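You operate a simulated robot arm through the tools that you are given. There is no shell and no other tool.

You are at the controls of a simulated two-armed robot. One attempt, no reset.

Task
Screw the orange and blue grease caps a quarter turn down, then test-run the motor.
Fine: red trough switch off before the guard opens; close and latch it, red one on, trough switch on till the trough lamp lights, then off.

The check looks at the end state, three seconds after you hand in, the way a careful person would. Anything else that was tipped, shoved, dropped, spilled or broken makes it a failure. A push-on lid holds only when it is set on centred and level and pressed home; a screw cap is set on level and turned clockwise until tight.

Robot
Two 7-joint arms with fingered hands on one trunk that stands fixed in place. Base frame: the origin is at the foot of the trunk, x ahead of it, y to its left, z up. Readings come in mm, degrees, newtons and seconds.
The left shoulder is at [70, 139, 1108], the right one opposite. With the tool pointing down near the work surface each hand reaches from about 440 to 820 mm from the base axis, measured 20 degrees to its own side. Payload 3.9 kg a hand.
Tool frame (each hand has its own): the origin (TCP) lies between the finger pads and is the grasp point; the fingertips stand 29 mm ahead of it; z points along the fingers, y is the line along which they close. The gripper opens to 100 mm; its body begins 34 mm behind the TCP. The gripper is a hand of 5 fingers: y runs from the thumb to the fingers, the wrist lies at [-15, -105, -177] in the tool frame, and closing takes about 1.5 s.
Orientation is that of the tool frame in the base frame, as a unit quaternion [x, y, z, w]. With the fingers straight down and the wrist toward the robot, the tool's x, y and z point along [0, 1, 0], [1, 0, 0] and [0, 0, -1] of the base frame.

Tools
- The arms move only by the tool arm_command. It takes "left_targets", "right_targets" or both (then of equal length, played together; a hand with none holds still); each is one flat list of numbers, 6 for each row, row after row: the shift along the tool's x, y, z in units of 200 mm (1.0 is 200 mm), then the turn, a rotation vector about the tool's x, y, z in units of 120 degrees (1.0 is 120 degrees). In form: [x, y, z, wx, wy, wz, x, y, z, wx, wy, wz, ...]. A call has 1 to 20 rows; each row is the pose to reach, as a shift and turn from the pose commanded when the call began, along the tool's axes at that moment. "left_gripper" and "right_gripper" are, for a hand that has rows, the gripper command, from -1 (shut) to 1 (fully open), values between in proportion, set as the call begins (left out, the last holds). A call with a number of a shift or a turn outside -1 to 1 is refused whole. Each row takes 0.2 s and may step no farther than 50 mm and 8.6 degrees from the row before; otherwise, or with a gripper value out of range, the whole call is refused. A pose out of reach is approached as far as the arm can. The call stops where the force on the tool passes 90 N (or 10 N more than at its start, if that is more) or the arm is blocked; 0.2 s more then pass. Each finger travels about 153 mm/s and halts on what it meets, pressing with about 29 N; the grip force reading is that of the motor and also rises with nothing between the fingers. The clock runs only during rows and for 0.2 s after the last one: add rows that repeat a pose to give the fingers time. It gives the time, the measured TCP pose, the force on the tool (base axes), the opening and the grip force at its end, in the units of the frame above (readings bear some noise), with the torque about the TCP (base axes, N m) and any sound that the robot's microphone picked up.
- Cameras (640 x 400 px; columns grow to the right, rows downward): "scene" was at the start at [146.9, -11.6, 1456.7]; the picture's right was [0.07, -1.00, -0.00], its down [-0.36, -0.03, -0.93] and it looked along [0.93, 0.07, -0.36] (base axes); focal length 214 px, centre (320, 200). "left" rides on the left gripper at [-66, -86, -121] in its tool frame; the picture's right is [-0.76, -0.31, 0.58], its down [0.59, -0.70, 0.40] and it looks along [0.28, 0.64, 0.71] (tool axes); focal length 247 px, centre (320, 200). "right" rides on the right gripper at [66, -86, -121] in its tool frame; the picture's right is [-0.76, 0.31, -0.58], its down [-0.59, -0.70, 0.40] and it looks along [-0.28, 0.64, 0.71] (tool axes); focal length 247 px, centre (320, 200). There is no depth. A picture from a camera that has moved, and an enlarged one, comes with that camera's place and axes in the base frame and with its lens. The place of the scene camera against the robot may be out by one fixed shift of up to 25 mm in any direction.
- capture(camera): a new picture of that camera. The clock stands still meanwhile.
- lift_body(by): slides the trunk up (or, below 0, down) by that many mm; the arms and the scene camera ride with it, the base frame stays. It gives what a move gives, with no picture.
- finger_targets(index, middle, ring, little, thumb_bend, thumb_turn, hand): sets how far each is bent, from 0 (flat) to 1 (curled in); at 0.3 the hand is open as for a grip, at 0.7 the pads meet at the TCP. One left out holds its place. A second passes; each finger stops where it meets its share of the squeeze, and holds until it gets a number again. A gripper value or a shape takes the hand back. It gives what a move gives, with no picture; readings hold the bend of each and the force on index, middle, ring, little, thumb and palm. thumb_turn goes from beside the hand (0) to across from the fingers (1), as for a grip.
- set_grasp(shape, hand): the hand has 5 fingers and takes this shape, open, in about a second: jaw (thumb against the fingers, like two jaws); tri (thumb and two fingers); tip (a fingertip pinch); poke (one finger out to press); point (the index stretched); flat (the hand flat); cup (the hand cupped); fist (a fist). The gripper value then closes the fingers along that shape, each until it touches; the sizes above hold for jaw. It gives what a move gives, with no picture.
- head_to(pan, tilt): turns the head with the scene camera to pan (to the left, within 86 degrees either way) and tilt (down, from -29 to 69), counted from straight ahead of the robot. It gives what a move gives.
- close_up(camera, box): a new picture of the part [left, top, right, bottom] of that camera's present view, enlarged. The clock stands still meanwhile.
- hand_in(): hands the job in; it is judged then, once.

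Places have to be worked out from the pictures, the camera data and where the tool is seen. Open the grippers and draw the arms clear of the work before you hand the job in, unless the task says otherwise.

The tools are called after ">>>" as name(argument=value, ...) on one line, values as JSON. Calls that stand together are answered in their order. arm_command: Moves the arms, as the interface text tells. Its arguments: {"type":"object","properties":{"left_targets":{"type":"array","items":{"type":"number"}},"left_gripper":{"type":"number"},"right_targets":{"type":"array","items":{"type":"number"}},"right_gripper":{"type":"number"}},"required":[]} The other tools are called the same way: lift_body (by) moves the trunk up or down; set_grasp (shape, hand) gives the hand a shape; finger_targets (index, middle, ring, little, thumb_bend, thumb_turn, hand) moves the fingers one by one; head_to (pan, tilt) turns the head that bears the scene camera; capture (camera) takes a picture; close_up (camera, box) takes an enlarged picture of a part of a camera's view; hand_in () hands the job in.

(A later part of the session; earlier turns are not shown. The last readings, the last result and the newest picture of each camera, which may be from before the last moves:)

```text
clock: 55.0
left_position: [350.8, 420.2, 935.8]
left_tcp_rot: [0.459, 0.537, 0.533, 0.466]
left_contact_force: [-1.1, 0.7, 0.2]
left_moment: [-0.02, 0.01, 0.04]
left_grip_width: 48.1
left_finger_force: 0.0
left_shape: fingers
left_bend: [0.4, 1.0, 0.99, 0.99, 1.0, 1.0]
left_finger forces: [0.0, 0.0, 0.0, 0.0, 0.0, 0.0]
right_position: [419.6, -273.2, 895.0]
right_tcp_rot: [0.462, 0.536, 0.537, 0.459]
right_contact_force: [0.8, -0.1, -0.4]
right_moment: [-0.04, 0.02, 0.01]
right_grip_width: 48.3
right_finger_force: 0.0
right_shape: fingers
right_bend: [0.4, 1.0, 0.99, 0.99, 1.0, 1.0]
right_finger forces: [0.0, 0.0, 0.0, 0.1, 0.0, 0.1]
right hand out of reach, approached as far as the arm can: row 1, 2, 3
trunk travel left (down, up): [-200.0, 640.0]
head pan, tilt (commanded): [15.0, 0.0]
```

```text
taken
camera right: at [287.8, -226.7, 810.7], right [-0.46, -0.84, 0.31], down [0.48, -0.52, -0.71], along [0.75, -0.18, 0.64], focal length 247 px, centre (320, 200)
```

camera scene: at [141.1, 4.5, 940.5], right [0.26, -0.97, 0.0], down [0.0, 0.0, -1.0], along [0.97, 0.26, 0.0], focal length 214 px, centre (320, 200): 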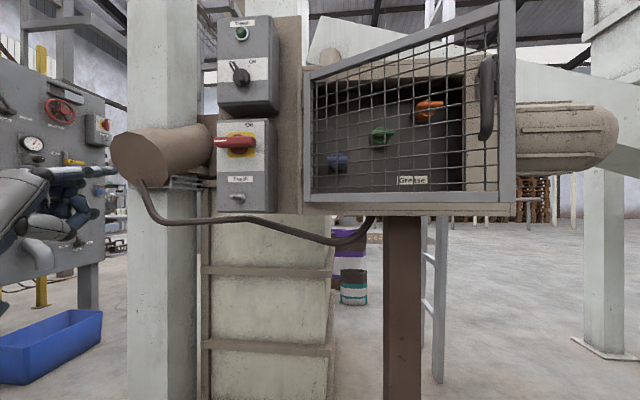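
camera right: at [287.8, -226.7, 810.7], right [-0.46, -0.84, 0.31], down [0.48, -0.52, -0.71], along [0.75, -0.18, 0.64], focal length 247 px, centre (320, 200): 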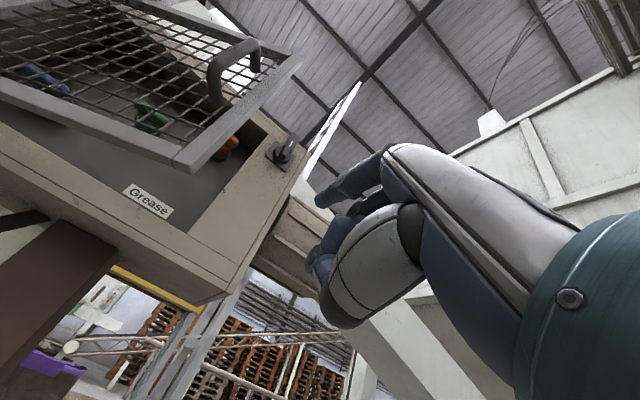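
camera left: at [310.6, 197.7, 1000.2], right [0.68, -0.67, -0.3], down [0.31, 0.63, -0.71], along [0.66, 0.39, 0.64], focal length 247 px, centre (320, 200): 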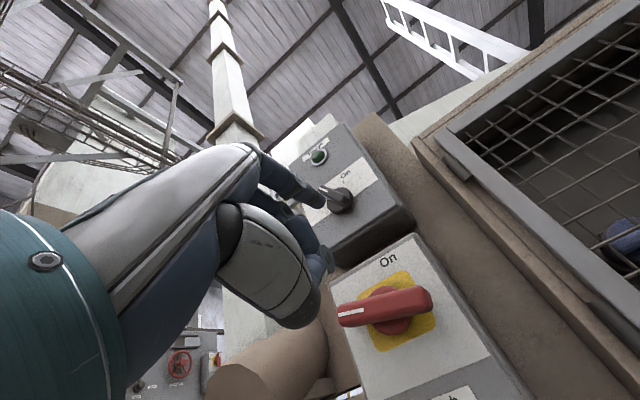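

The level pose is reached at rail height. I move forward beside the door's free edge, then left to just short of it.

>>> arm_command(right_targets=[0, 0, 0.14, 0, 0, 0, 0, 0, 0.28, 0, 0, 0, 0, 0, 0.42, 0, 0, 0, 0.15, 0, 0.44, 0, 0, 0, 0.3, 0, 0.46, 0, 0, 0])

>>> capture(camera="scene")

>>> capture(camera="right")

```text
clock: 56.2
left_position: [351.0, 421.2, 935.6]
left_tcp_rot: [0.458, 0.538, 0.533, 0.466]
left_contact_force: [0.7, -0.6, 0.3]
left_moment: [-0.03, -0.01, -0.01]
left_grip_width: 48.5
left_finger_force: 0.1
left_shape: fingers
left_bend: [0.4, 1.0, 0.99, 0.99, 1.0, 1.0]
left_finger forces: [0.0, 0.0, 0.0, 0.0, 0.0, 0.0]
right_position: [503.3, -199.1, 893.1]
right_tcp_rot: [0.463, 0.535, 0.536, 0.461]
right_contact_force: [-0.3, 0.0, -0.2]
right_moment: [0.0, -0.01, -0.02]
right_grip_width: 48.0
right_finger_force: 0.0
right_shape: fingers
right_bend: [0.4, 1.0, 0.99, 0.99, 1.0, 1.0]
right_finger forces: [0.1, 0.1, 0.1, 0.0, 0.1, 0.0]
trunk travel left (down, up): [-200.0, 640.0]
head pan, tilt (commanded): [15.0, 0.0]
```

```text
taken
camera scene: at [141.0, 4.9, 940.5], right [0.26, -0.97, 0.0], down [0.0, 0.0, -1.0], along [0.97, 0.26, 0.0], focal length 214 px, centre (320, 200)
```

scene: 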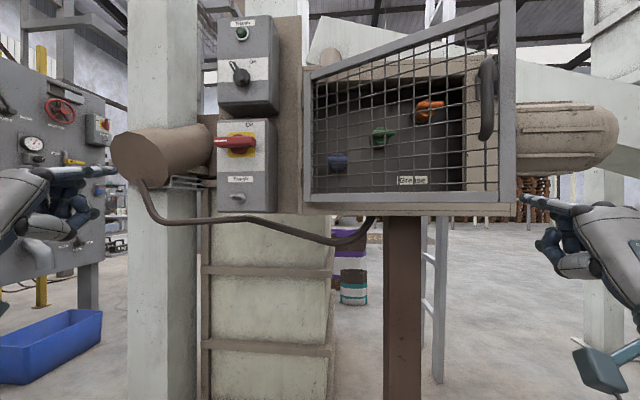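

```text
taken
camera right: at [371.0, -150.9, 808.3], right [-0.46, -0.83, 0.31], down [0.48, -0.52, -0.71], along [0.75, -0.18, 0.64], focal length 247 px, centre (320, 200)
```

right: 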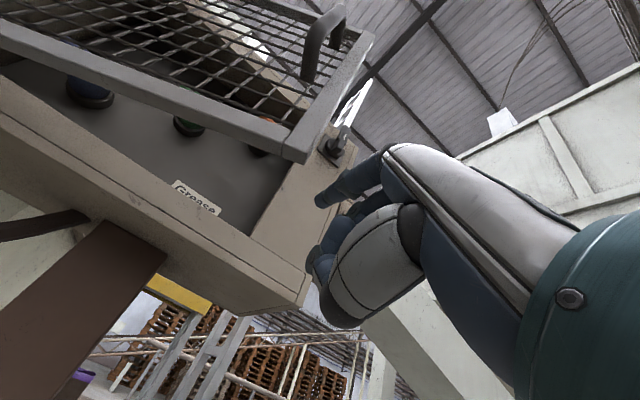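

The finger is just right of the door's bottom corner. I now sweep left in small steps to push the edge open.

>>> arm_command(right_targets=[0.08, 0, 0, 0, 0, 0, 0.16, 0, 0, 0, 0, 0, 0.24, 0, 0, 0, 0, 0, 0.32, 0, 0, 0, 0, 0])

>>> capture(camera="scene")

>>> capture(camera="right")

```text
clock: 57.2
left_position: [350.1, 408.6, 942.6]
left_tcp_rot: [0.462, 0.533, 0.537, 0.464]
left_contact_force: [0.1, 0.2, 0.3]
left_moment: [-0.02, 0.0, -0.02]
left_grip_width: 48.1
left_finger_force: 0.1
left_shape: fingers
left_bend: [0.4, 1.0, 0.99, 0.99, 1.0, 1.0]
left_finger forces: [0.0, 0.1, 0.0, 0.1, 0.0, 0.1]
right_position: [492.8, -160.9, 897.1]
right_tcp_rot: [0.479, 0.516, 0.539, 0.463]
right_contact_force: [-23.3, -78.7, -18.2]
right_moment: [2.8, -0.99, 0.55]
right_grip_width: 47.0
right_finger_force: 39.4
right_shape: fingers
right_bend: [0.41, 1.0, 0.99, 0.99, 1.0, 1.0]
right_finger forces: [78.6, 0.0, 0.0, 0.0, 0.0, 0.0]
trunk travel left (down, up): [-200.0, 640.0]
head pan, tilt (commanded): [15.0, 0.0]
```

```text
taken
camera scene: at [139.4, -6.8, 940.7], right [0.26, -0.97, -0.01], down [0.0, 0.01, -1.0], along [0.97, 0.26, 0.01], focal length 214 px, centre (320, 200)
```

scene: 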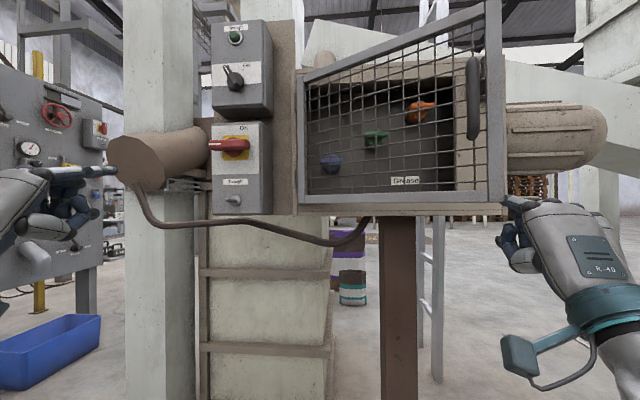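

```text
taken
camera right: at [363.6, -106.4, 812.2], right [-0.49, -0.83, 0.27], down [0.47, -0.51, -0.72], along [0.74, -0.23, 0.64], focal length 247 px, centre (320, 200)
```

right: 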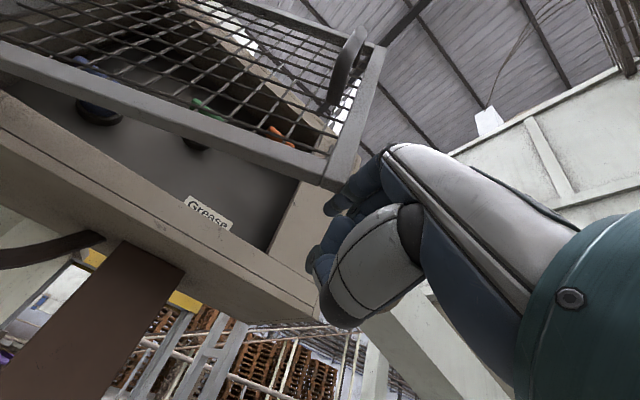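

The push met 79 N (almost radial to the hinge), so this direction is wrong; I back off right away. A better way is from above: a downward finger hooked behind the door's top rail, with the trunk raised.

>>> arm_command(right_targets=[-0.12, 0, 0, 0, 0, 0, -0.26, 0, 0, 0, 0, 0, -0.42, 0, -0.05, 0, 0, 0, -0.5, 0, -0.2, 0, 0, 0, -0.5, 0, -0.4, 0, 0, 0])

>>> capture(camera="scene")

```text
clock: 58.4
left_position: [349.8, 420.0, 935.2]
left_tcp_rot: [0.458, 0.538, 0.533, 0.466]
left_contact_force: [-0.1, -0.1, 0.2]
left_moment: [0.02, -0.02, 0.0]
left_grip_width: 48.3
left_finger_force: 0.1
left_shape: fingers
left_bend: [0.4, 1.0, 0.99, 0.99, 1.0, 1.0]
left_finger forces: [0.0, 0.0, 0.0, 0.0, 0.1, 0.0]
right_position: [430.5, -242.5, 893.8]
right_tcp_rot: [0.462, 0.536, 0.535, 0.461]
right_contact_force: [0.0, 0.3, 0.8]
right_moment: [0.03, 0.0, 0.03]
right_grip_width: 48.3
right_finger_force: 0.1
right_shape: fingers
right_bend: [0.4, 1.0, 0.99, 0.99, 1.0, 1.0]
right_finger forces: [0.0, 0.0, 0.0, 0.1, 0.1, 0.1]
trunk travel left (down, up): [-200.0, 640.0]
head pan, tilt (commanded): [15.0, 0.0]
```

```text
taken
camera scene: at [141.2, 4.9, 940.5], right [0.26, -0.97, 0.0], down [0.0, 0.0, -1.0], along [0.97, 0.26, 0.0], focal length 214 px, centre (320, 200)
```

scene: 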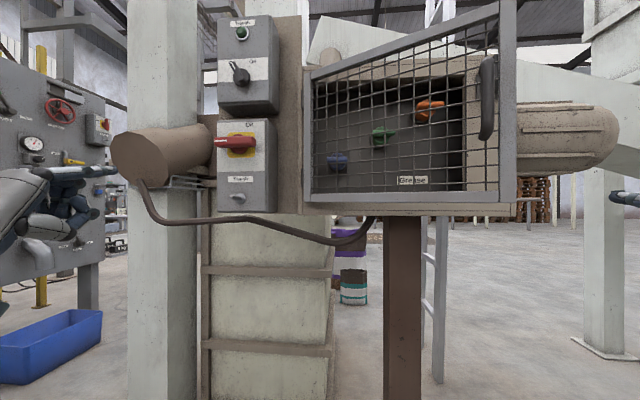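

The door is unchanged and everything is clear. Raising the trunk 480 mm.

>>> lift_body(by=480)

>>> head_to(pan=0, tilt=30)

>>> capture(camera="scene")

>>> capture(camera="right")

```text
refused: 480 is not a number from -400 to 400
```

```text
clock: 59.4
left_position: [351.8, 420.6, 935.3]
left_tcp_rot: [0.459, 0.537, 0.532, 0.467]
left_contact_force: [0.6, -0.9, -0.5]
left_moment: [-0.03, 0.03, -0.02]
left_grip_width: 48.4
left_finger_force: 0.0
left_shape: fingers
left_bend: [0.4, 1.0, 0.99, 0.99, 1.0, 1.0]
left_finger forces: [0.0, 0.0, 0.0, 0.0, 0.0, 0.0]
right_position: [431.4, -243.4, 895.3]
right_tcp_rot: [0.463, 0.535, 0.536, 0.46]
right_contact_force: [0.5, -0.3, -0.1]
right_moment: [0.0, 0.0, 0.04]
right_grip_width: 48.3
right_finger_force: 0.1
right_shape: fingers
right_bend: [0.4, 1.0, 0.99, 0.99, 1.0, 1.0]
right_finger forces: [0.1, 0.1, 0.0, 0.0, 0.1, 0.1]
trunk travel left (down, up): [-200.0, 640.0]
head pan, tilt (commanded): [0.0, 30.0]
```

```text
taken
camera scene: at [144.6, -18.4, 892.2], right [0.0, -1.0, 0.0], down [-0.5, 0.0, -0.87], along [0.87, 0.0, -0.5], focal length 214 px, centre (320, 200)
```

scene: 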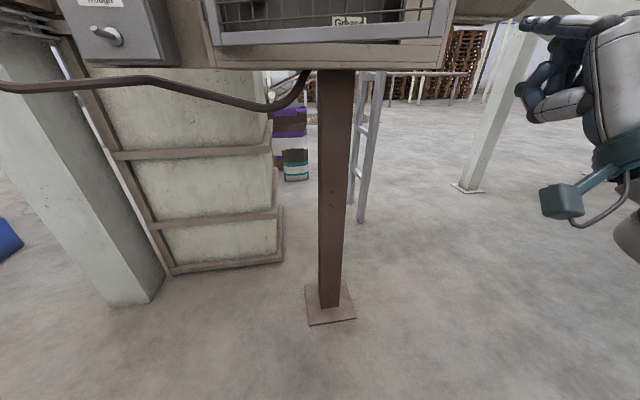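

```text
taken
camera right: at [299.4, -196.7, 809.1], right [-0.46, -0.83, 0.31], down [0.48, -0.52, -0.71], along [0.75, -0.18, 0.64], focal length 247 px, centre (320, 200)
```

right: 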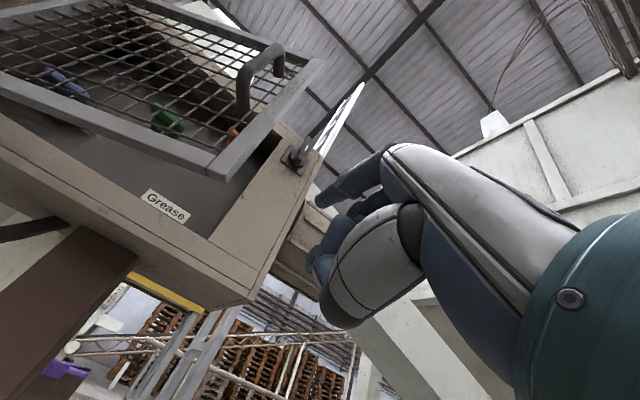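

The lift is limited to 400 mm per call, so I do it in two steps.

>>> lift_body(by=300)

>>> lift_body(by=180)

>>> capture(camera="scene")

>>> capture(camera="right")

```text
clock: 62.4
left_position: [350.9, 420.1, 1235.0]
left_tcp_rot: [0.459, 0.537, 0.533, 0.466]
left_contact_force: [0.0, 0.0, -0.1]
left_moment: [-0.01, 0.0, -0.04]
left_grip_width: 48.1
left_finger_force: 0.0
left_shape: fingers
left_bend: [0.4, 1.0, 0.99, 0.99, 1.0, 1.0]
left_finger forces: [0.0, 0.0, 0.0, 0.0, 0.0, 0.0]
right_position: [431.1, -243.6, 1194.5]
right_tcp_rot: [0.464, 0.535, 0.535, 0.46]
right_contact_force: [0.4, 0.0, -0.8]
right_moment: [-0.01, 0.0, 0.05]
right_grip_width: 48.3
right_finger_force: 0.0
right_shape: fingers
right_bend: [0.4, 1.0, 0.99, 0.99, 1.0, 1.0]
right_finger forces: [0.0, 0.0, 0.0, 0.0, 0.1, 0.1]
trunk travel left (down, up): [-500.0, 340.0]
head pan, tilt (commanded): [0.0, 30.0]
```

```text
clock: 64.4
left_position: [351.0, 419.8, 1416.6]
left_tcp_rot: [0.458, 0.538, 0.533, 0.465]
left_contact_force: [0.0, 0.4, -0.5]
left_moment: [-0.03, -0.01, -0.03]
left_grip_width: 48.3
left_finger_force: 0.0
left_shape: fingers
left_bend: [0.4, 1.0, 0.99, 0.99, 1.0, 1.0]
left_finger forces: [0.0, 0.0, 0.0, 0.0, 0.1, 0.0]
right_position: [430.3, -244.6, 1375.3]
right_tcp_rot: [0.463, 0.535, 0.536, 0.46]
right_contact_force: [0.3, 0.1, 0.4]
right_moment: [0.01, -0.02, 0.02]
right_grip_width: 48.5
right_finger_force: 0.0
right_shape: fingers
right_bend: [0.4, 1.0, 0.99, 0.99, 1.0, 1.0]
right_finger forces: [0.0, 0.0, 0.0, 0.0, 0.0, 0.1]
trunk travel left (down, up): [-680.0, 160.0]
head pan, tilt (commanded): [0.0, 30.0]
```

```text
taken
camera scene: at [144.6, -18.4, 1372.1], right [0.0, -1.0, 0.0], down [-0.5, 0.0, -0.87], along [0.87, 0.0, -0.5], focal length 214 px, centre (320, 200)
```

scene: 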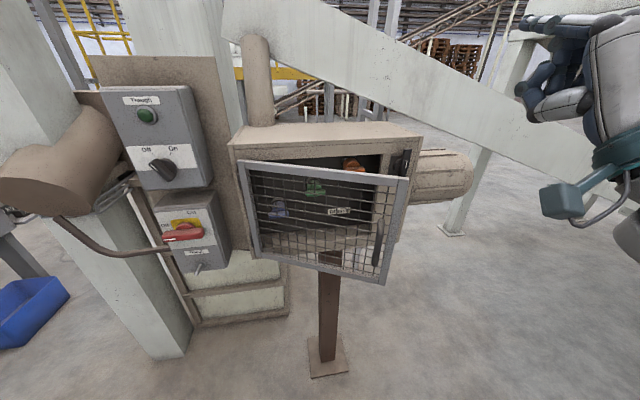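

```text
taken
camera right: at [299.3, -196.7, 1289.1], right [-0.46, -0.83, 0.31], down [0.48, -0.52, -0.71], along [0.75, -0.18, 0.64], focal length 247 px, centre (320, 200)
```

right: 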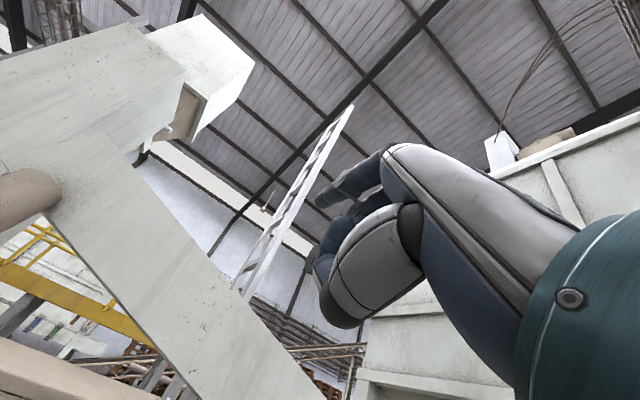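

Now I look down on the opened door. Zooming to locate its top rail.

>>> close_up(camera="scene", box=[225, 120, 425, 290])

```text
2.35 times, centred on (325, 205) of scene
camera zoom: at [144.6, -18.4, 1372.1], right [0.0, -1.0, 0.0], down [-0.5, 0.0, -0.87], along [0.87, 0.0, -0.5], focal length 505 px, centre (308, 188)
```

zoom: 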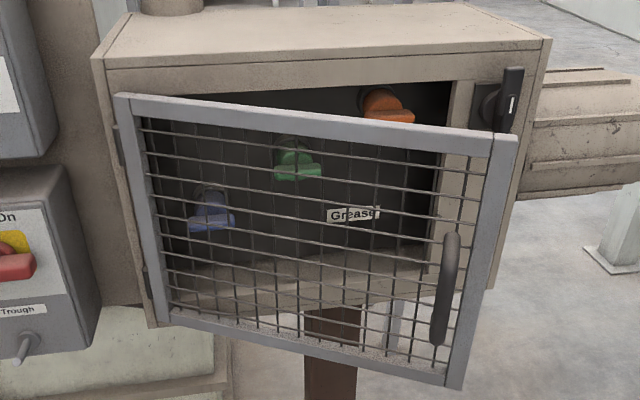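

Door geometry: hinge near [583, 183], free corner at [485, -155], top at z≈1213, so it stands ~24° open. I turn the right hand fingers-down and bring it above and behind the top rail.

>>> arm_command(right_targets=[0.0665, -0.0313, 0.0457, 0.0625, 0, 0, 0.133, -0.0625, 0.0913, 0.125, 0, 0, 0.1995, -0.0938, 0.137, 0.1875, 0, 0, 0.266, -0.125, 0.1827, 0.25, 0, 0, 0.3325, -0.1563, 0.2283, 0.3125, 0, 0, 0.399, -0.1875, 0.274, 0.375, 0, 0, 0.4655, -0.2188, 0.3197, 0.4375, 0, 0, 0.532, -0.25, 0.3653, 0.5, 0, 0, 0.5985, -0.2813, 0.411, 0.5625, 0, 0, 0.665, -0.3125, 0.4567, 0.625, 0, 0, 0.7315, -0.3438, 0.5023, 0.6875, 0, 0, 0.798, -0.375, 0.548, 0.75, 0, 0])

>>> capture(camera="scene")

>>> capture(camera="right")

```text
clock: 67.0
left_position: [353.3, 421.5, 1414.8]
left_tcp_rot: [0.459, 0.538, 0.532, 0.466]
left_contact_force: [0.1, -0.1, 0.0]
left_moment: [-0.03, 0.0, -0.03]
left_grip_width: 48.4
left_finger_force: 0.0
left_shape: fingers
left_bend: [0.4, 1.0, 0.99, 0.99, 1.0, 1.0]
left_finger forces: [0.1, 0.0, 0.0, 0.1, 0.1, 0.1]
right_position: [516.1, -66.8, 1299.6]
right_tcp_rot: [0.653, 0.757, -0.002, -0.001]
right_contact_force: [0.2, -0.1, -0.6]
right_moment: [-0.02, -0.03, 0.02]
right_grip_width: 48.3
right_finger_force: 0.0
right_shape: fingers
right_bend: [0.4, 1.0, 0.99, 0.99, 1.0, 1.0]
right_finger forces: [0.1, 0.1, 0.0, 0.1, 0.0, 0.0]
trunk travel left (down, up): [-680.0, 160.0]
head pan, tilt (commanded): [0.0, 30.0]
```

```text
taken
camera scene: at [146.0, -16.7, 1372.0], right [0.0, -1.0, 0.0], down [-0.5, 0.0, -0.87], along [0.87, 0.0, -0.5], focal length 214 px, centre (320, 200)
```

scene: 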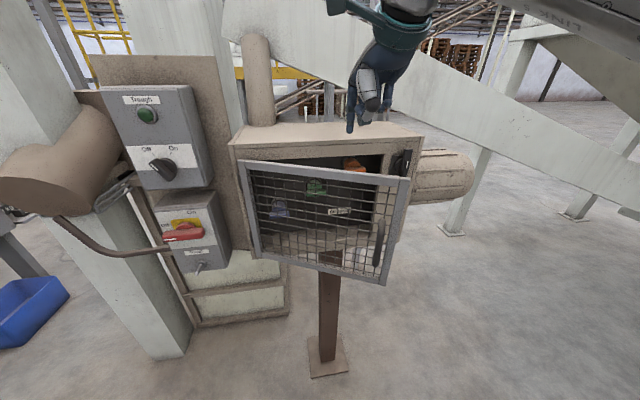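

```text
taken
camera right: at [420.2, -15.3, 1420.9], right [0.42, -0.7, 0.58], down [-0.61, -0.69, -0.4], along [0.67, -0.19, -0.72], focal length 247 px, centre (320, 200)
```

right: 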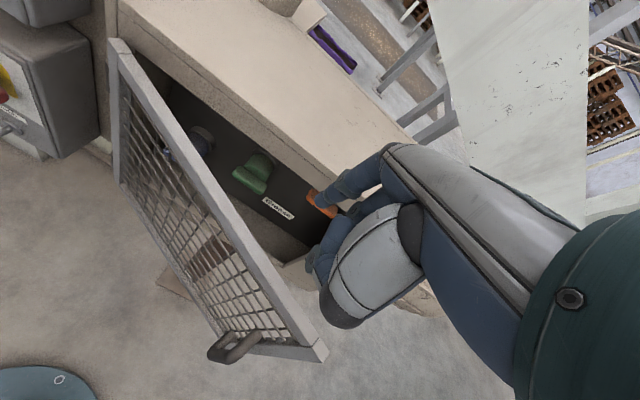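

The hand is above and just inside the top rail. I lower it about 65 mm so the index tip drops behind the rail.

>>> arm_command(right_targets=[0, 0, 0.12, 0, 0, 0, 0, 0, 0.23, 0, 0, 0, 0, 0, 0.29, 0, 0, 0, 0, 0, 0.325, 0, 0, 0])

>>> close_up(camera="scene", box=[270, 80, 430, 240])

>>> close_up(camera="right", box=[100, 60, 420, 370])

```text
clock: 68.0
left_position: [351.3, 420.9, 1415.3]
left_tcp_rot: [0.458, 0.538, 0.533, 0.465]
left_contact_force: [-0.2, 0.0, 0.6]
left_moment: [0.01, 0.01, 0.0]
left_grip_width: 48.4
left_finger_force: 0.1
left_shape: fingers
left_bend: [0.4, 1.0, 0.99, 0.99, 1.0, 1.0]
left_finger forces: [0.1, 0.0, 0.1, 0.0, 0.0, 0.1]
right_position: [515.1, -69.9, 1233.4]
right_tcp_rot: [0.653, 0.757, 0.001, -0.001]
right_contact_force: [0.5, -0.1, 0.2]
right_moment: [-0.03, 0.0, 0.01]
right_grip_width: 48.2
right_finger_force: 0.1
right_shape: fingers
right_bend: [0.4, 1.0, 0.99, 0.99, 1.0, 1.0]
right_finger forces: [0.0, 0.0, 0.1, 0.0, 0.0, 0.1]
trunk travel left (down, up): [-680.0, 160.0]
head pan, tilt (commanded): [0.0, 30.0]
```

```text
2.50 times, centred on (350, 160) of scene
camera zoom: at [144.6, -18.2, 1372.2], right [0.0, -1.0, 0.0], down [-0.5, 0.0, -0.87], along [0.87, 0.0, -0.5], focal length 536 px, centre (245, 300)
```

zoom: 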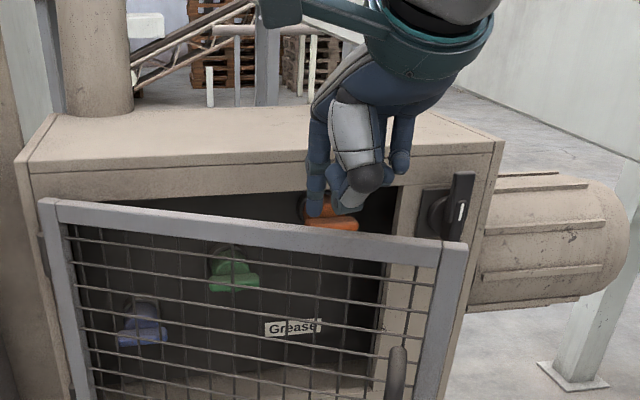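

```text
1.29 times, centred on (260, 215) of right
camera zoom: at [417.5, -17.5, 1355.3], right [0.42, -0.7, 0.57], down [-0.61, -0.69, -0.4], along [0.68, -0.18, -0.71], focal length 319 px, centre (397, 181)
```

zoom: 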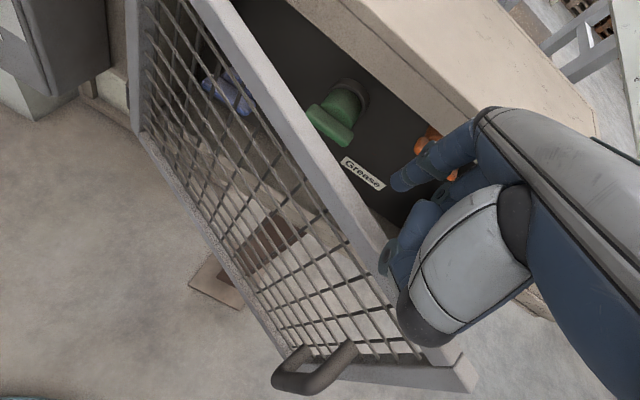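

The index tip is behind the rail. I pull the rail toward me along the door's arc, to about 50° open.

>>> arm_command(right_targets=[0.058, -0.082, 0, 0, 0, 0, 0.12, -0.178, 0, 0, 0, 0, 0.185, -0.252, 0, 0, 0, 0, 0.253, -0.3235, 0, 0, 0, 0, 0.335, -0.375, 0, 0, 0, 0, 0.4195, -0.4185, 0, 0, 0, 0])

>>> capture(camera="scene")

>>> capture(camera="right")

```text
clock: 69.4
left_position: [350.7, 421.4, 1416.4]
left_tcp_rot: [0.458, 0.538, 0.533, 0.466]
left_contact_force: [1.2, -0.5, 1.3]
left_moment: [0.0, -0.01, 0.03]
left_grip_width: 48.4
left_finger_force: 0.0
left_shape: fingers
left_bend: [0.4, 1.0, 0.99, 0.99, 1.0, 1.0]
left_finger forces: [0.0, 0.0, 0.0, 0.0, 0.1, 0.0]
right_position: [418.3, -0.2, 1235.6]
right_tcp_rot: [0.653, 0.758, 0.0, -0.001]
right_contact_force: [0.3, 0.1, -0.8]
right_moment: [-0.01, -0.01, 0.0]
right_grip_width: 48.1
right_finger_force: 0.1
right_shape: fingers
right_bend: [0.4, 1.0, 0.99, 0.99, 1.0, 1.0]
right_finger forces: [0.0, 0.0, 0.0, 0.0, 0.0, 0.1]
trunk travel left (down, up): [-680.0, 160.0]
head pan, tilt (commanded): [0.0, 30.0]
```

```text
taken
camera scene: at [144.1, -17.6, 1372.2], right [0.0, -1.0, 0.0], down [-0.5, 0.0, -0.87], along [0.87, 0.0, -0.5], focal length 214 px, centre (320, 200)
```

scene: 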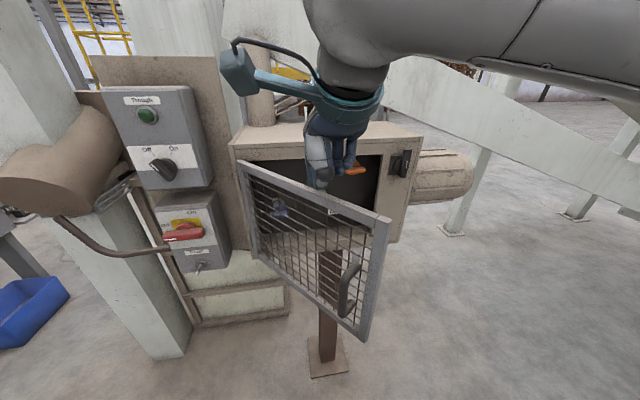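

```text
taken
camera right: at [322.6, 52.7, 1357.2], right [0.42, -0.7, 0.58], down [-0.61, -0.69, -0.4], along [0.67, -0.19, -0.71], focal length 247 px, centre (320, 200)
```

right: 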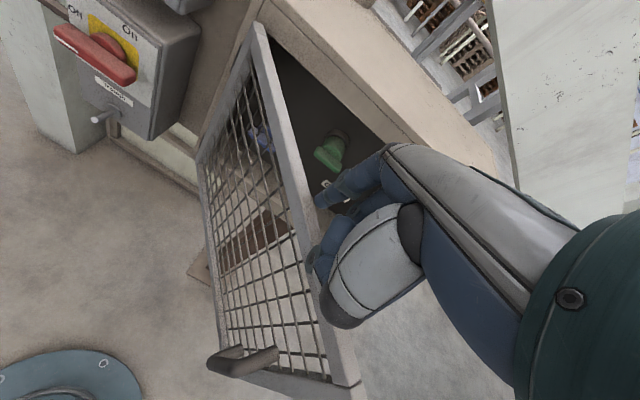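

The door is about 48° open and follows easily. I continue pushing it left from the inside to roughly 95°.

>>> arm_command(right_targets=[0.085, -0.029, 0, 0, 0, 0, 0.17, -0.058, 0, 0, 0, 0, 0.255, -0.07, 0, 0, 0, 0, 0.3355, -0.08, 0, 0, 0, 0, 0.41, -0.075, 0, 0, 0, 0, 0.489, -0.07, 0, 0, 0, 0, 0.56, -0.063, 0, 0, 0, 0, 0.6255, -0.0565, 0, 0, 0, 0, 0.715, -0.0475, 0, 0, 0, 0])

>>> capture(camera="scene")

>>> capture(camera="right")

```text
clock: 71.4
left_position: [350.4, 422.3, 1416.8]
left_tcp_rot: [0.459, 0.537, 0.532, 0.467]
left_contact_force: [-0.9, -0.2, -0.1]
left_moment: [0.02, 0.0, -0.01]
left_grip_width: 48.4
left_finger_force: 0.1
left_shape: fingers
left_bend: [0.4, 1.0, 0.99, 0.99, 1.0, 1.0]
left_finger forces: [0.0, 0.0, 0.0, 0.0, 0.0, 0.0]
right_position: [389.0, 143.0, 1234.5]
right_tcp_rot: [0.653, 0.757, -0.001, -0.001]
right_contact_force: [0.2, -0.2, -0.2]
right_moment: [-0.02, -0.03, -0.01]
right_grip_width: 48.0
right_finger_force: 0.1
right_shape: fingers
right_bend: [0.4, 1.0, 0.99, 0.99, 1.0, 1.0]
right_finger forces: [0.1, 0.0, 0.0, 0.1, 0.0, 0.1]
trunk travel left (down, up): [-680.0, 160.0]
head pan, tilt (commanded): [0.0, 30.0]
```

```text
taken
camera scene: at [144.5, -16.9, 1372.1], right [0.0, -1.0, 0.0], down [-0.5, 0.0, -0.87], along [0.87, 0.0, -0.5], focal length 214 px, centre (320, 200)
```

scene: 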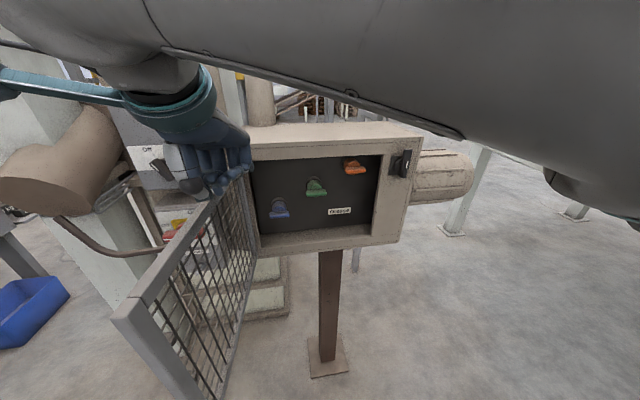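

```text
taken
camera right: at [292.6, 194.9, 1356.3], right [0.42, -0.7, 0.58], down [-0.61, -0.69, -0.4], along [0.67, -0.18, -0.71], focal length 247 px, centre (320, 200)
```

right: 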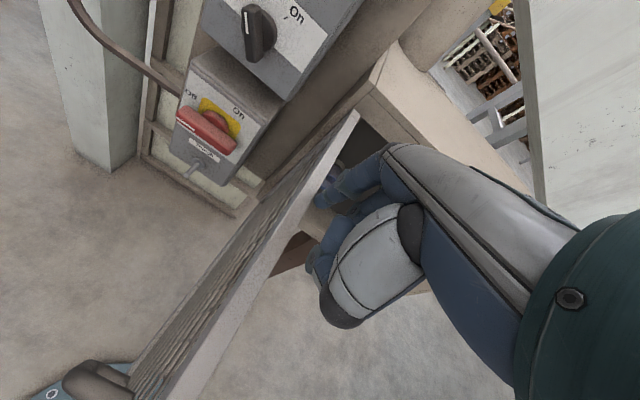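

The door now stands at roughly 95°, and the caps are exposed. I lift the finger off the rail and take the right hand up and away to the right.

>>> arm_command(right_targets=[-0.03, 0, -0.16, 0, 0, 0, -0.06, 0, -0.33, 0, 0, 0, -0.24, 0.053, -0.33, 0, 0, 0, -0.42, 0.107, -0.33, 0, 0, 0, -0.6, 0.16, -0.33, 0, 0, 0, -0.78, 0.213, -0.33, 0, 0, 0, -0.964, 0.267, -0.33, 0, 0, 0])

>>> arm_command(right_targets=[-0.082, -0.0289, -0.0313, -0.0625, 0, 0, -0.164, -0.0578, -0.0625, -0.125, 0, 0, -0.246, -0.0868, -0.0938, -0.1875, 0, 0, -0.328, -0.1157, -0.125, -0.25, 0, 0, -0.41, -0.1446, -0.1563, -0.3125, 0, 0, -0.492, -0.1735, -0.1875, -0.375, 0, 0, -0.574, -0.2024, -0.2188, -0.4375, 0, 0, -0.656, -0.2313, -0.25, -0.5, 0, 0, -0.738, -0.2603, -0.2813, -0.5625, 0, 0, -0.82, -0.2892, -0.3125, -0.625, 0, 0, -0.902, -0.3181, -0.3438, -0.6875, 0, 0, -0.984, -0.347, -0.375, -0.75, 0, 0])

>>> capture(camera="scene")

```text
clock: 73.0
left_position: [351.5, 419.1, 1416.1]
left_tcp_rot: [0.459, 0.537, 0.533, 0.465]
left_contact_force: [0.6, 0.1, 0.3]
left_moment: [0.06, -0.01, 0.03]
left_grip_width: 47.9
left_finger_force: 0.1
left_shape: fingers
left_bend: [0.4, 1.0, 0.99, 0.99, 1.0, 1.0]
left_finger forces: [0.0, 0.1, 0.0, 0.0, 0.0, 0.0]
right_position: [472.8, -43.3, 1299.5]
right_tcp_rot: [0.652, 0.758, 0.001, -0.002]
right_contact_force: [1.4, -1.1, -1.2]
right_moment: [0.03, 0.0, 0.03]
right_grip_width: 48.2
right_finger_force: 0.2
right_shape: fingers
right_bend: [0.4, 1.0, 0.99, 0.99, 1.0, 1.0]
right_finger forces: [0.0, 0.0, 0.1, 0.0, 0.0, 0.0]
trunk travel left (down, up): [-680.0, 160.0]
head pan, tilt (commanded): [0.0, 30.0]
```

```text
clock: 75.6
left_position: [351.4, 419.9, 1416.0]
left_tcp_rot: [0.458, 0.537, 0.533, 0.465]
left_contact_force: [-0.1, 0.2, -0.1]
left_moment: [0.02, 0.01, 0.01]
left_grip_width: 48.4
left_finger_force: 0.3
left_shape: fingers
left_bend: [0.4, 1.0, 0.99, 0.99, 1.0, 1.0]
left_finger forces: [0.0, 0.0, 0.0, 0.0, 0.0, 0.0]
right_position: [431.0, -247.0, 1375.3]
right_tcp_rot: [0.46, 0.537, 0.537, 0.461]
right_contact_force: [-0.1, -0.3, -0.4]
right_moment: [-0.01, -0.03, 0.01]
right_grip_width: 48.3
right_finger_force: 0.0
right_shape: fingers
right_bend: [0.4, 1.0, 0.99, 0.99, 1.0, 1.0]
right_finger forces: [0.0, 0.0, 0.0, 0.0, 0.0, 0.1]
trunk travel left (down, up): [-680.0, 160.0]
head pan, tilt (commanded): [0.0, 30.0]
```

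```text
taken
camera scene: at [144.8, -19.2, 1372.2], right [0.0, -1.0, 0.0], down [-0.5, 0.0, -0.87], along [0.87, 0.0, -0.5], focal length 214 px, centre (320, 200)
```

scene: 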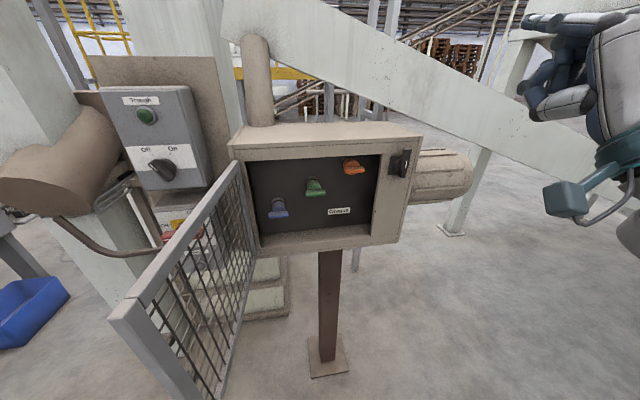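

The door holds open and the three caps are in plain view. Zooming on them now, before lowering the trunk.

>>> close_up(camera="scene", box=[245, 145, 395, 245])

>>> lift_body(by=-350)

>>> head_to(pan=3, tilt=0)

>>> capture(camera="scene")

>>> close_up(camera="scene", box=[240, 110, 440, 250])

```text
4.00 times, centred on (320, 195) of scene
camera zoom: at [144.8, -19.2, 1372.2], right [0.0, -1.0, 0.0], down [-0.5, 0.0, -0.87], along [0.87, 0.0, -0.5], focal length 858 px, centre (320, 220)
```

zoom: 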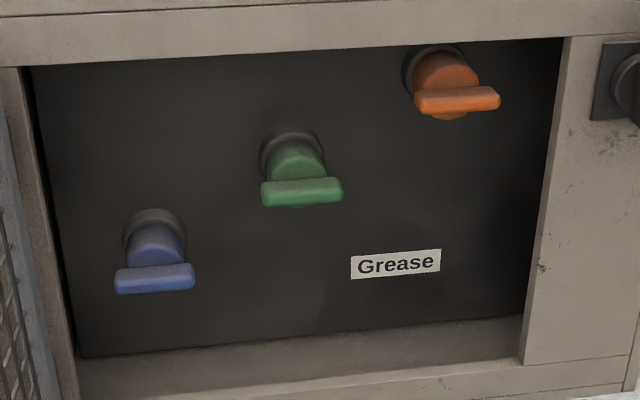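

```text
clock: 79.0
left_position: [351.3, 419.7, 1066.2]
left_tcp_rot: [0.458, 0.537, 0.533, 0.466]
left_contact_force: [-0.4, 0.2, 0.3]
left_moment: [-0.01, -0.01, 0.01]
left_grip_width: 48.2
left_finger_force: 0.1
left_shape: fingers
left_bend: [0.4, 1.0, 0.99, 0.99, 1.0, 1.0]
left_finger forces: [0.0, 0.1, 0.1, 0.0, 0.1, 0.0]
right_position: [432.1, -245.7, 1025.7]
right_tcp_rot: [0.462, 0.536, 0.536, 0.461]
right_contact_force: [0.0, -0.8, -0.1]
right_moment: [0.01, 0.01, 0.01]
right_grip_width: 48.1
right_finger_force: 0.1
right_shape: fingers
right_bend: [0.4, 1.0, 0.99, 0.99, 1.0, 1.0]
right_finger forces: [0.0, 0.0, 0.0, 0.0, 0.0, 0.0]
trunk travel left (down, up): [-330.0, 510.0]
head pan, tilt (commanded): [0.0, 30.0]
```

```text
clock: 79.9
left_position: [351.8, 420.8, 1065.6]
left_tcp_rot: [0.459, 0.537, 0.533, 0.466]
left_contact_force: [0.0, 0.0, 0.1]
left_moment: [0.01, -0.04, 0.0]
left_grip_width: 48.6
left_finger_force: 0.1
left_shape: fingers
left_bend: [0.4, 1.0, 0.99, 0.99, 1.0, 1.0]
left_finger forces: [0.1, 0.1, 0.0, 0.1, 0.1, 0.1]
right_position: [432.0, -246.2, 1025.3]
right_tcp_rot: [0.463, 0.535, 0.535, 0.461]
right_contact_force: [-1.1, -0.7, 0.0]
right_moment: [0.04, 0.0, 0.02]
right_grip_width: 48.2
right_finger_force: 0.0
right_shape: fingers
right_bend: [0.4, 1.0, 0.99, 0.99, 1.0, 1.0]
right_finger forces: [0.0, 0.1, 0.0, 0.1, 0.0, 0.0]
trunk travel left (down, up): [-330.0, 510.0]
head pan, tilt (commanded): [3.0, 0.0]
```

```text
taken
camera scene: at [144.0, -13.7, 1070.4], right [0.05, -1.0, 0.0], down [0.0, 0.0, -1.0], along [1.0, 0.05, 0.0], focal length 214 px, centre (320, 200)
```

scene: 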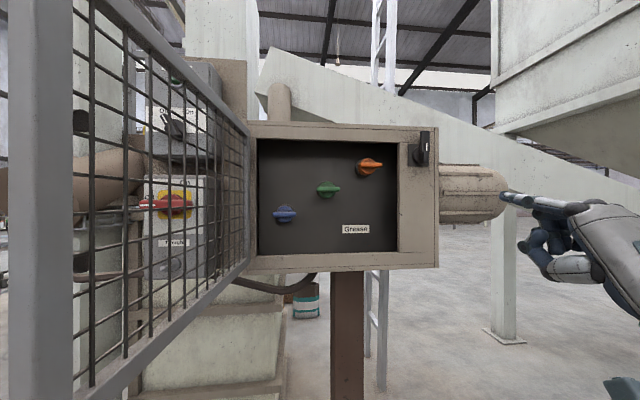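

```text
2.86 times, centred on (340, 180) of scene
camera zoom: at [144.0, -13.7, 1070.4], right [0.05, -1.0, 0.0], down [0.0, 0.0, -1.0], along [1.0, 0.05, 0.0], focal length 613 px, centre (263, 257)
```

zoom: 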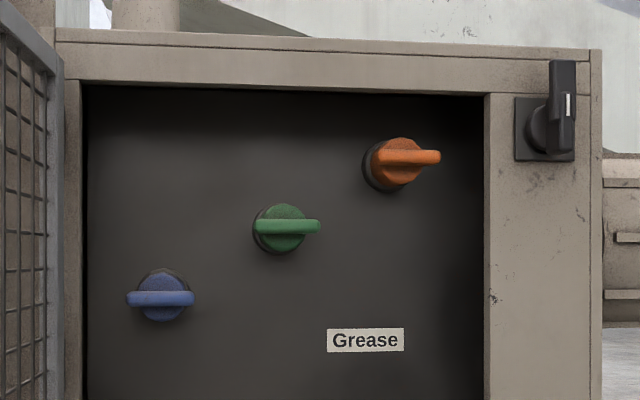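

From two head heights I get the orange bar centre ≈ [668, -91, 1153] and blue ≈ [633, 116, 1033]. Because the latch sits right of orange, I'll turn orange clockwise by pushing its left end up from below; moving the index tip to just outside the opening, below that end.

>>> arm_command(right_targets=[0.1146, 0.0388, 0.1466, 0, 0, 0, 0.2292, 0.0775, 0.2932, 0, 0, 0, 0.3438, 0.1163, 0.4398, 0, 0, 0, 0.4583, 0.155, 0.5863, 0, 0, 0, 0.5729, 0.1938, 0.7329, 0, 0, 0, 0.6875, 0.2325, 0.8795, 0, 0, 0])

>>> close_up(camera="scene", box=[310, 130, 430, 230])

>>> capture(camera="right")

```text
clock: 81.3
left_position: [350.8, 420.9, 1066.5]
left_tcp_rot: [0.459, 0.537, 0.533, 0.465]
left_contact_force: [0.6, 0.2, -1.0]
left_moment: [0.02, 0.0, -0.02]
left_grip_width: 48.0
left_finger_force: 0.0
left_shape: fingers
left_bend: [0.4, 1.0, 0.99, 0.99, 1.0, 1.0]
left_finger forces: [0.1, 0.0, 0.0, 0.0, 0.0, 0.1]
right_position: [585.6, -83.6, 1073.2]
right_tcp_rot: [0.463, 0.536, 0.536, 0.46]
right_contact_force: [0.4, -0.2, 0.2]
right_moment: [0.02, 0.0, -0.01]
right_grip_width: 48.0
right_finger_force: 0.2
right_shape: fingers
right_bend: [0.4, 1.0, 0.99, 0.99, 1.0, 1.0]
right_finger forces: [0.0, 0.0, 0.0, 0.0, 0.0, 0.0]
trunk travel left (down, up): [-330.0, 510.0]
head pan, tilt (commanded): [3.0, 0.0]
```

```text
4.00 times, centred on (370, 180) of scene
camera zoom: at [144.1, -13.3, 1070.4], right [0.05, -1.0, 0.0], down [0.0, 0.0, -1.0], along [1.0, 0.05, 0.0], focal length 858 px, centre (120, 280)
```

zoom: 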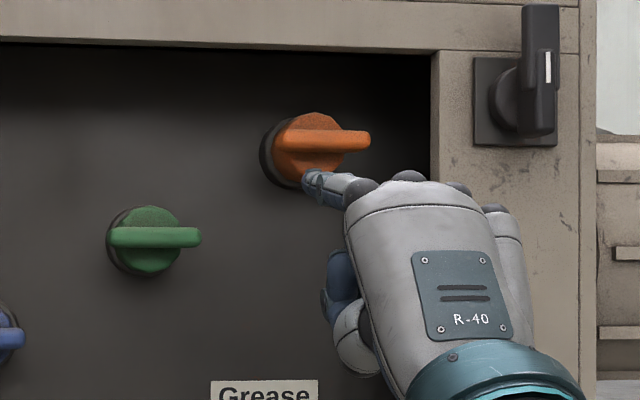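

```text
taken
camera right: at [453.8, -37.5, 988.1], right [-0.46, -0.83, 0.31], down [0.48, -0.52, -0.71], along [0.75, -0.18, 0.64], focal length 247 px, centre (320, 200)
```

right: 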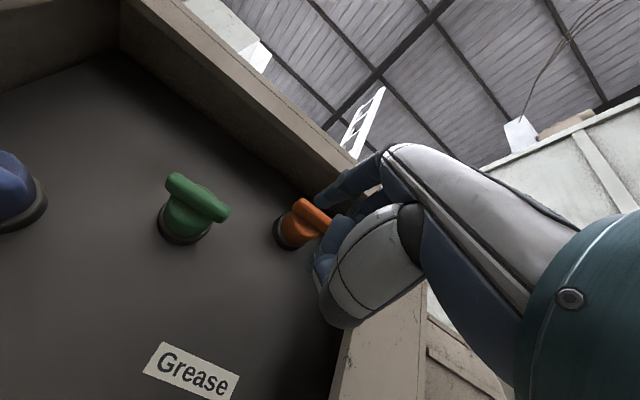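

The tip is below and left of the orange bar's centre as planned. I go 48 mm deeper, staying clear below the bar, then check.

>>> arm_command(right_targets=[0, 0, 0.08, 0, 0, 0, 0, 0, 0.16, 0, 0, 0, 0, 0, 0.24, 0, 0, 0])

>>> close_up(camera="scene", box=[330, 140, 410, 200])

>>> close_up(camera="right", box=[230, 130, 400, 290])

```text
clock: 82.1
left_position: [350.7, 419.3, 1066.4]
left_tcp_rot: [0.459, 0.537, 0.533, 0.465]
left_contact_force: [-0.2, 0.5, -0.2]
left_moment: [0.0, 0.01, 0.05]
left_grip_width: 48.5
left_finger_force: 0.2
left_shape: fingers
left_bend: [0.4, 1.0, 0.99, 0.99, 1.0, 1.0]
left_finger forces: [0.1, 0.0, 0.0, 0.0, 0.0, 0.0]
right_position: [632.9, -77.9, 1072.6]
right_tcp_rot: [0.462, 0.536, 0.536, 0.46]
right_contact_force: [0.6, -0.1, 0.1]
right_moment: [-0.04, -0.02, 0.02]
right_grip_width: 48.2
right_finger_force: 0.1
right_shape: fingers
right_bend: [0.4, 1.0, 0.99, 0.99, 1.0, 1.0]
right_finger forces: [0.1, 0.0, 0.0, 0.0, 0.1, 0.1]
trunk travel left (down, up): [-330.0, 510.0]
head pan, tilt (commanded): [3.0, 0.0]
```

```text
6.67 times, centred on (370, 170) of scene
camera zoom: at [144.0, -13.6, 1070.5], right [0.05, -1.0, 0.0], down [0.0, 0.0, -1.0], along [1.0, 0.05, 0.0], focal length 1430 px, centre (-13, 400)
```

zoom: 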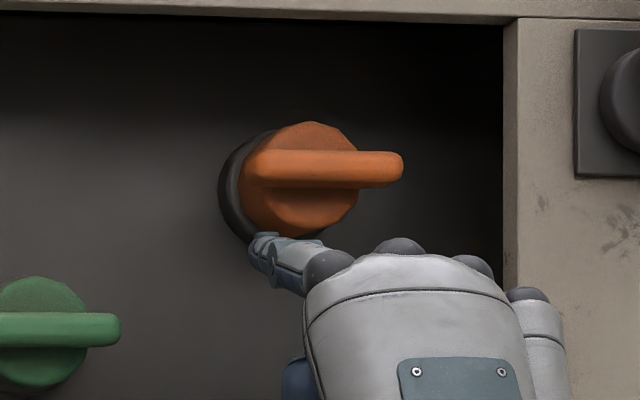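

```text
2.50 times, centred on (315, 210) of right
camera zoom: at [501.3, -30.9, 987.9], right [-0.46, -0.83, 0.31], down [0.48, -0.52, -0.7], along [0.75, -0.18, 0.64], focal length 617 px, centre (332, 175)
```

zoom: 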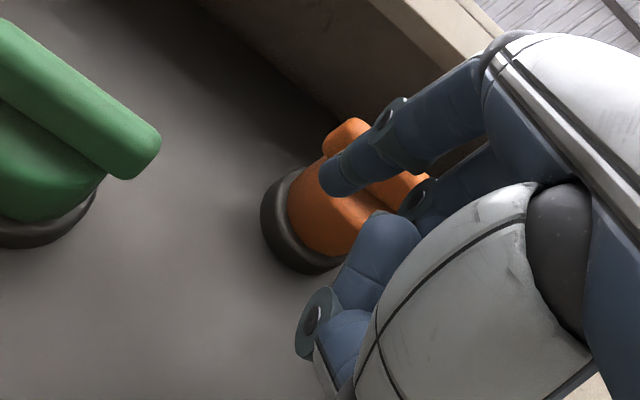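

The tip lies at the bar's depth, ~25 mm left and ~32 mm below its centre. I push up on the left end, first ~15°, reading forces.

>>> arm_command(right_targets=[-0.01, 0.05, 0, 0, 0, 0, -0.015, 0.09, 0, 0, 0, 0, 0, 0.121, 0, 0, 0, 0])

>>> close_up(camera="scene", box=[330, 140, 410, 200])

>>> close_up(camera="right", box=[230, 130, 400, 290])

```text
clock: 82.9
left_position: [350.5, 419.8, 1065.3]
left_tcp_rot: [0.458, 0.538, 0.533, 0.465]
left_contact_force: [0.1, 0.7, -0.2]
left_moment: [0.0, -0.03, 0.01]
left_grip_width: 48.3
left_finger_force: 0.1
left_shape: fingers
left_bend: [0.4, 1.0, 0.99, 0.99, 1.0, 1.0]
left_finger forces: [0.1, 0.1, 0.0, 0.0, 0.0, 0.0]
right_position: [633.3, -79.0, 1097.4]
right_tcp_rot: [0.463, 0.536, 0.536, 0.459]
right_contact_force: [0.4, -1.0, -0.5]
right_moment: [0.04, 0.0, 0.0]
right_grip_width: 47.8
right_finger_force: 0.0
right_shape: fingers
right_bend: [0.4, 1.0, 0.99, 0.99, 1.0, 1.0]
right_finger forces: [0.0, 0.0, 0.0, 0.0, 0.0, 0.0]
trunk travel left (down, up): [-330.0, 510.0]
head pan, tilt (commanded): [3.0, 0.0]
```

```text
6.67 times, centred on (370, 170) of scene
camera zoom: at [144.0, -13.7, 1070.5], right [0.05, -1.0, 0.0], down [0.0, 0.0, -1.0], along [1.0, 0.05, 0.0], focal length 1430 px, centre (-13, 400)
```

zoom: 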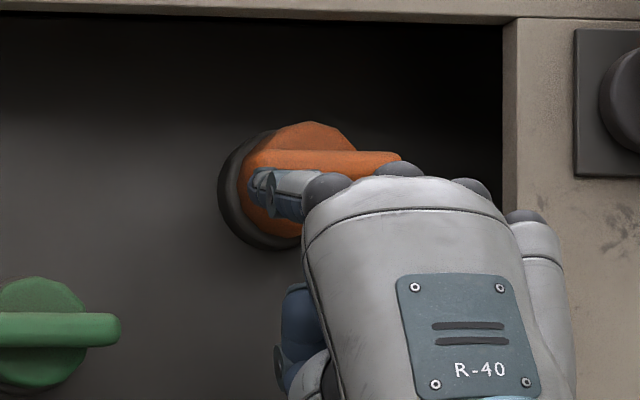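

```text
2.50 times, centred on (315, 210) of right
camera zoom: at [502.3, -30.9, 1011.4], right [-0.46, -0.83, 0.31], down [0.48, -0.52, -0.71], along [0.75, -0.18, 0.64], focal length 617 px, centre (332, 175)
```

zoom: 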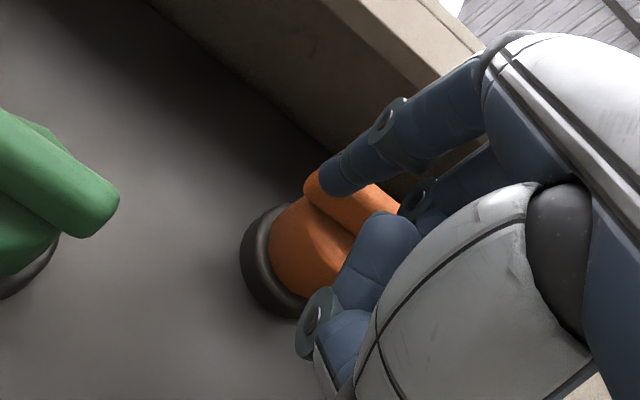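

Still in front of the bar (no contact). I drop back down, go 15 mm deeper and come up again.

>>> arm_command(right_targets=[-0.005, -0.07, 0, 0, 0, 0, 0, -0.12, 0, 0, 0, 0, 0, -0.12, 0.04, 0, 0, 0, 0, -0.12, 0.075, 0, 0, 0, 0, -0.075, 0.075, 0, 0, 0, 0, -0.045, 0.075, 0, 0, 0])

>>> close_up(camera="scene", box=[330, 140, 410, 200])

>>> close_up(camera="right", box=[230, 130, 400, 290])

```text
clock: 84.3
left_position: [351.1, 419.9, 1065.6]
left_tcp_rot: [0.458, 0.538, 0.533, 0.465]
left_contact_force: [-0.7, -0.8, 0.2]
left_moment: [-0.04, 0.02, -0.02]
left_grip_width: 48.2
left_finger_force: 0.0
left_shape: fingers
left_bend: [0.4, 1.0, 0.99, 0.99, 1.0, 1.0]
left_finger forces: [0.0, 0.1, 0.0, 0.1, 0.1, 0.1]
right_position: [647.1, -75.6, 1087.8]
right_tcp_rot: [0.463, 0.535, 0.536, 0.46]
right_contact_force: [-0.9, -0.8, -0.4]
right_moment: [0.01, -0.02, 0.03]
right_grip_width: 48.4
right_finger_force: 0.1
right_shape: fingers
right_bend: [0.4, 1.0, 0.99, 0.99, 1.0, 1.0]
right_finger forces: [0.0, 0.0, 0.0, 0.0, 0.0, 0.1]
trunk travel left (down, up): [-330.0, 510.0]
head pan, tilt (commanded): [3.0, 0.0]
```

```text
6.67 times, centred on (370, 170) of scene
camera zoom: at [143.9, -13.8, 1070.5], right [0.05, -1.0, 0.0], down [0.0, 0.0, -1.0], along [1.0, 0.05, 0.0], focal length 1430 px, centre (-13, 400)
```

zoom: 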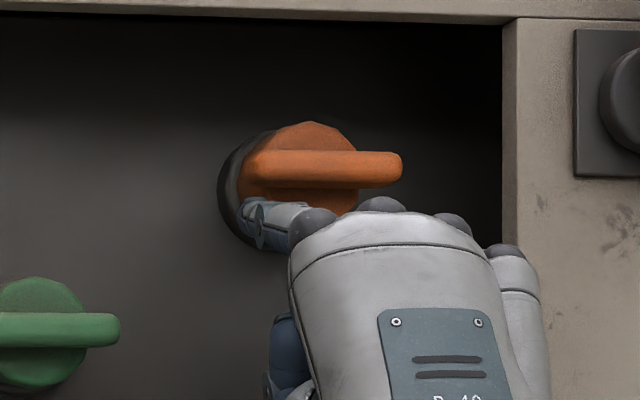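

```text
2.50 times, centred on (315, 210) of right
camera zoom: at [516.0, -29.0, 1002.6], right [-0.46, -0.83, 0.31], down [0.48, -0.52, -0.71], along [0.75, -0.18, 0.64], focal length 617 px, centre (332, 175)
```

zoom: 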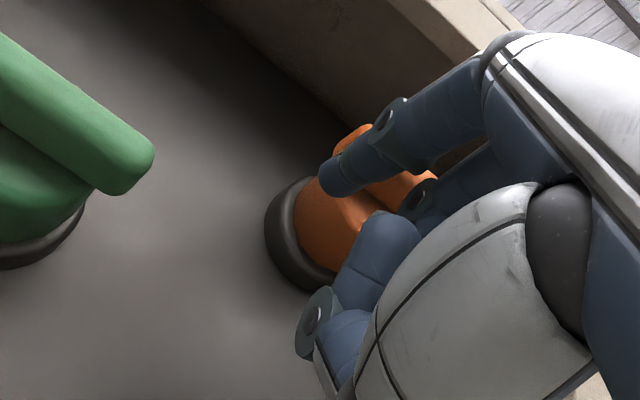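

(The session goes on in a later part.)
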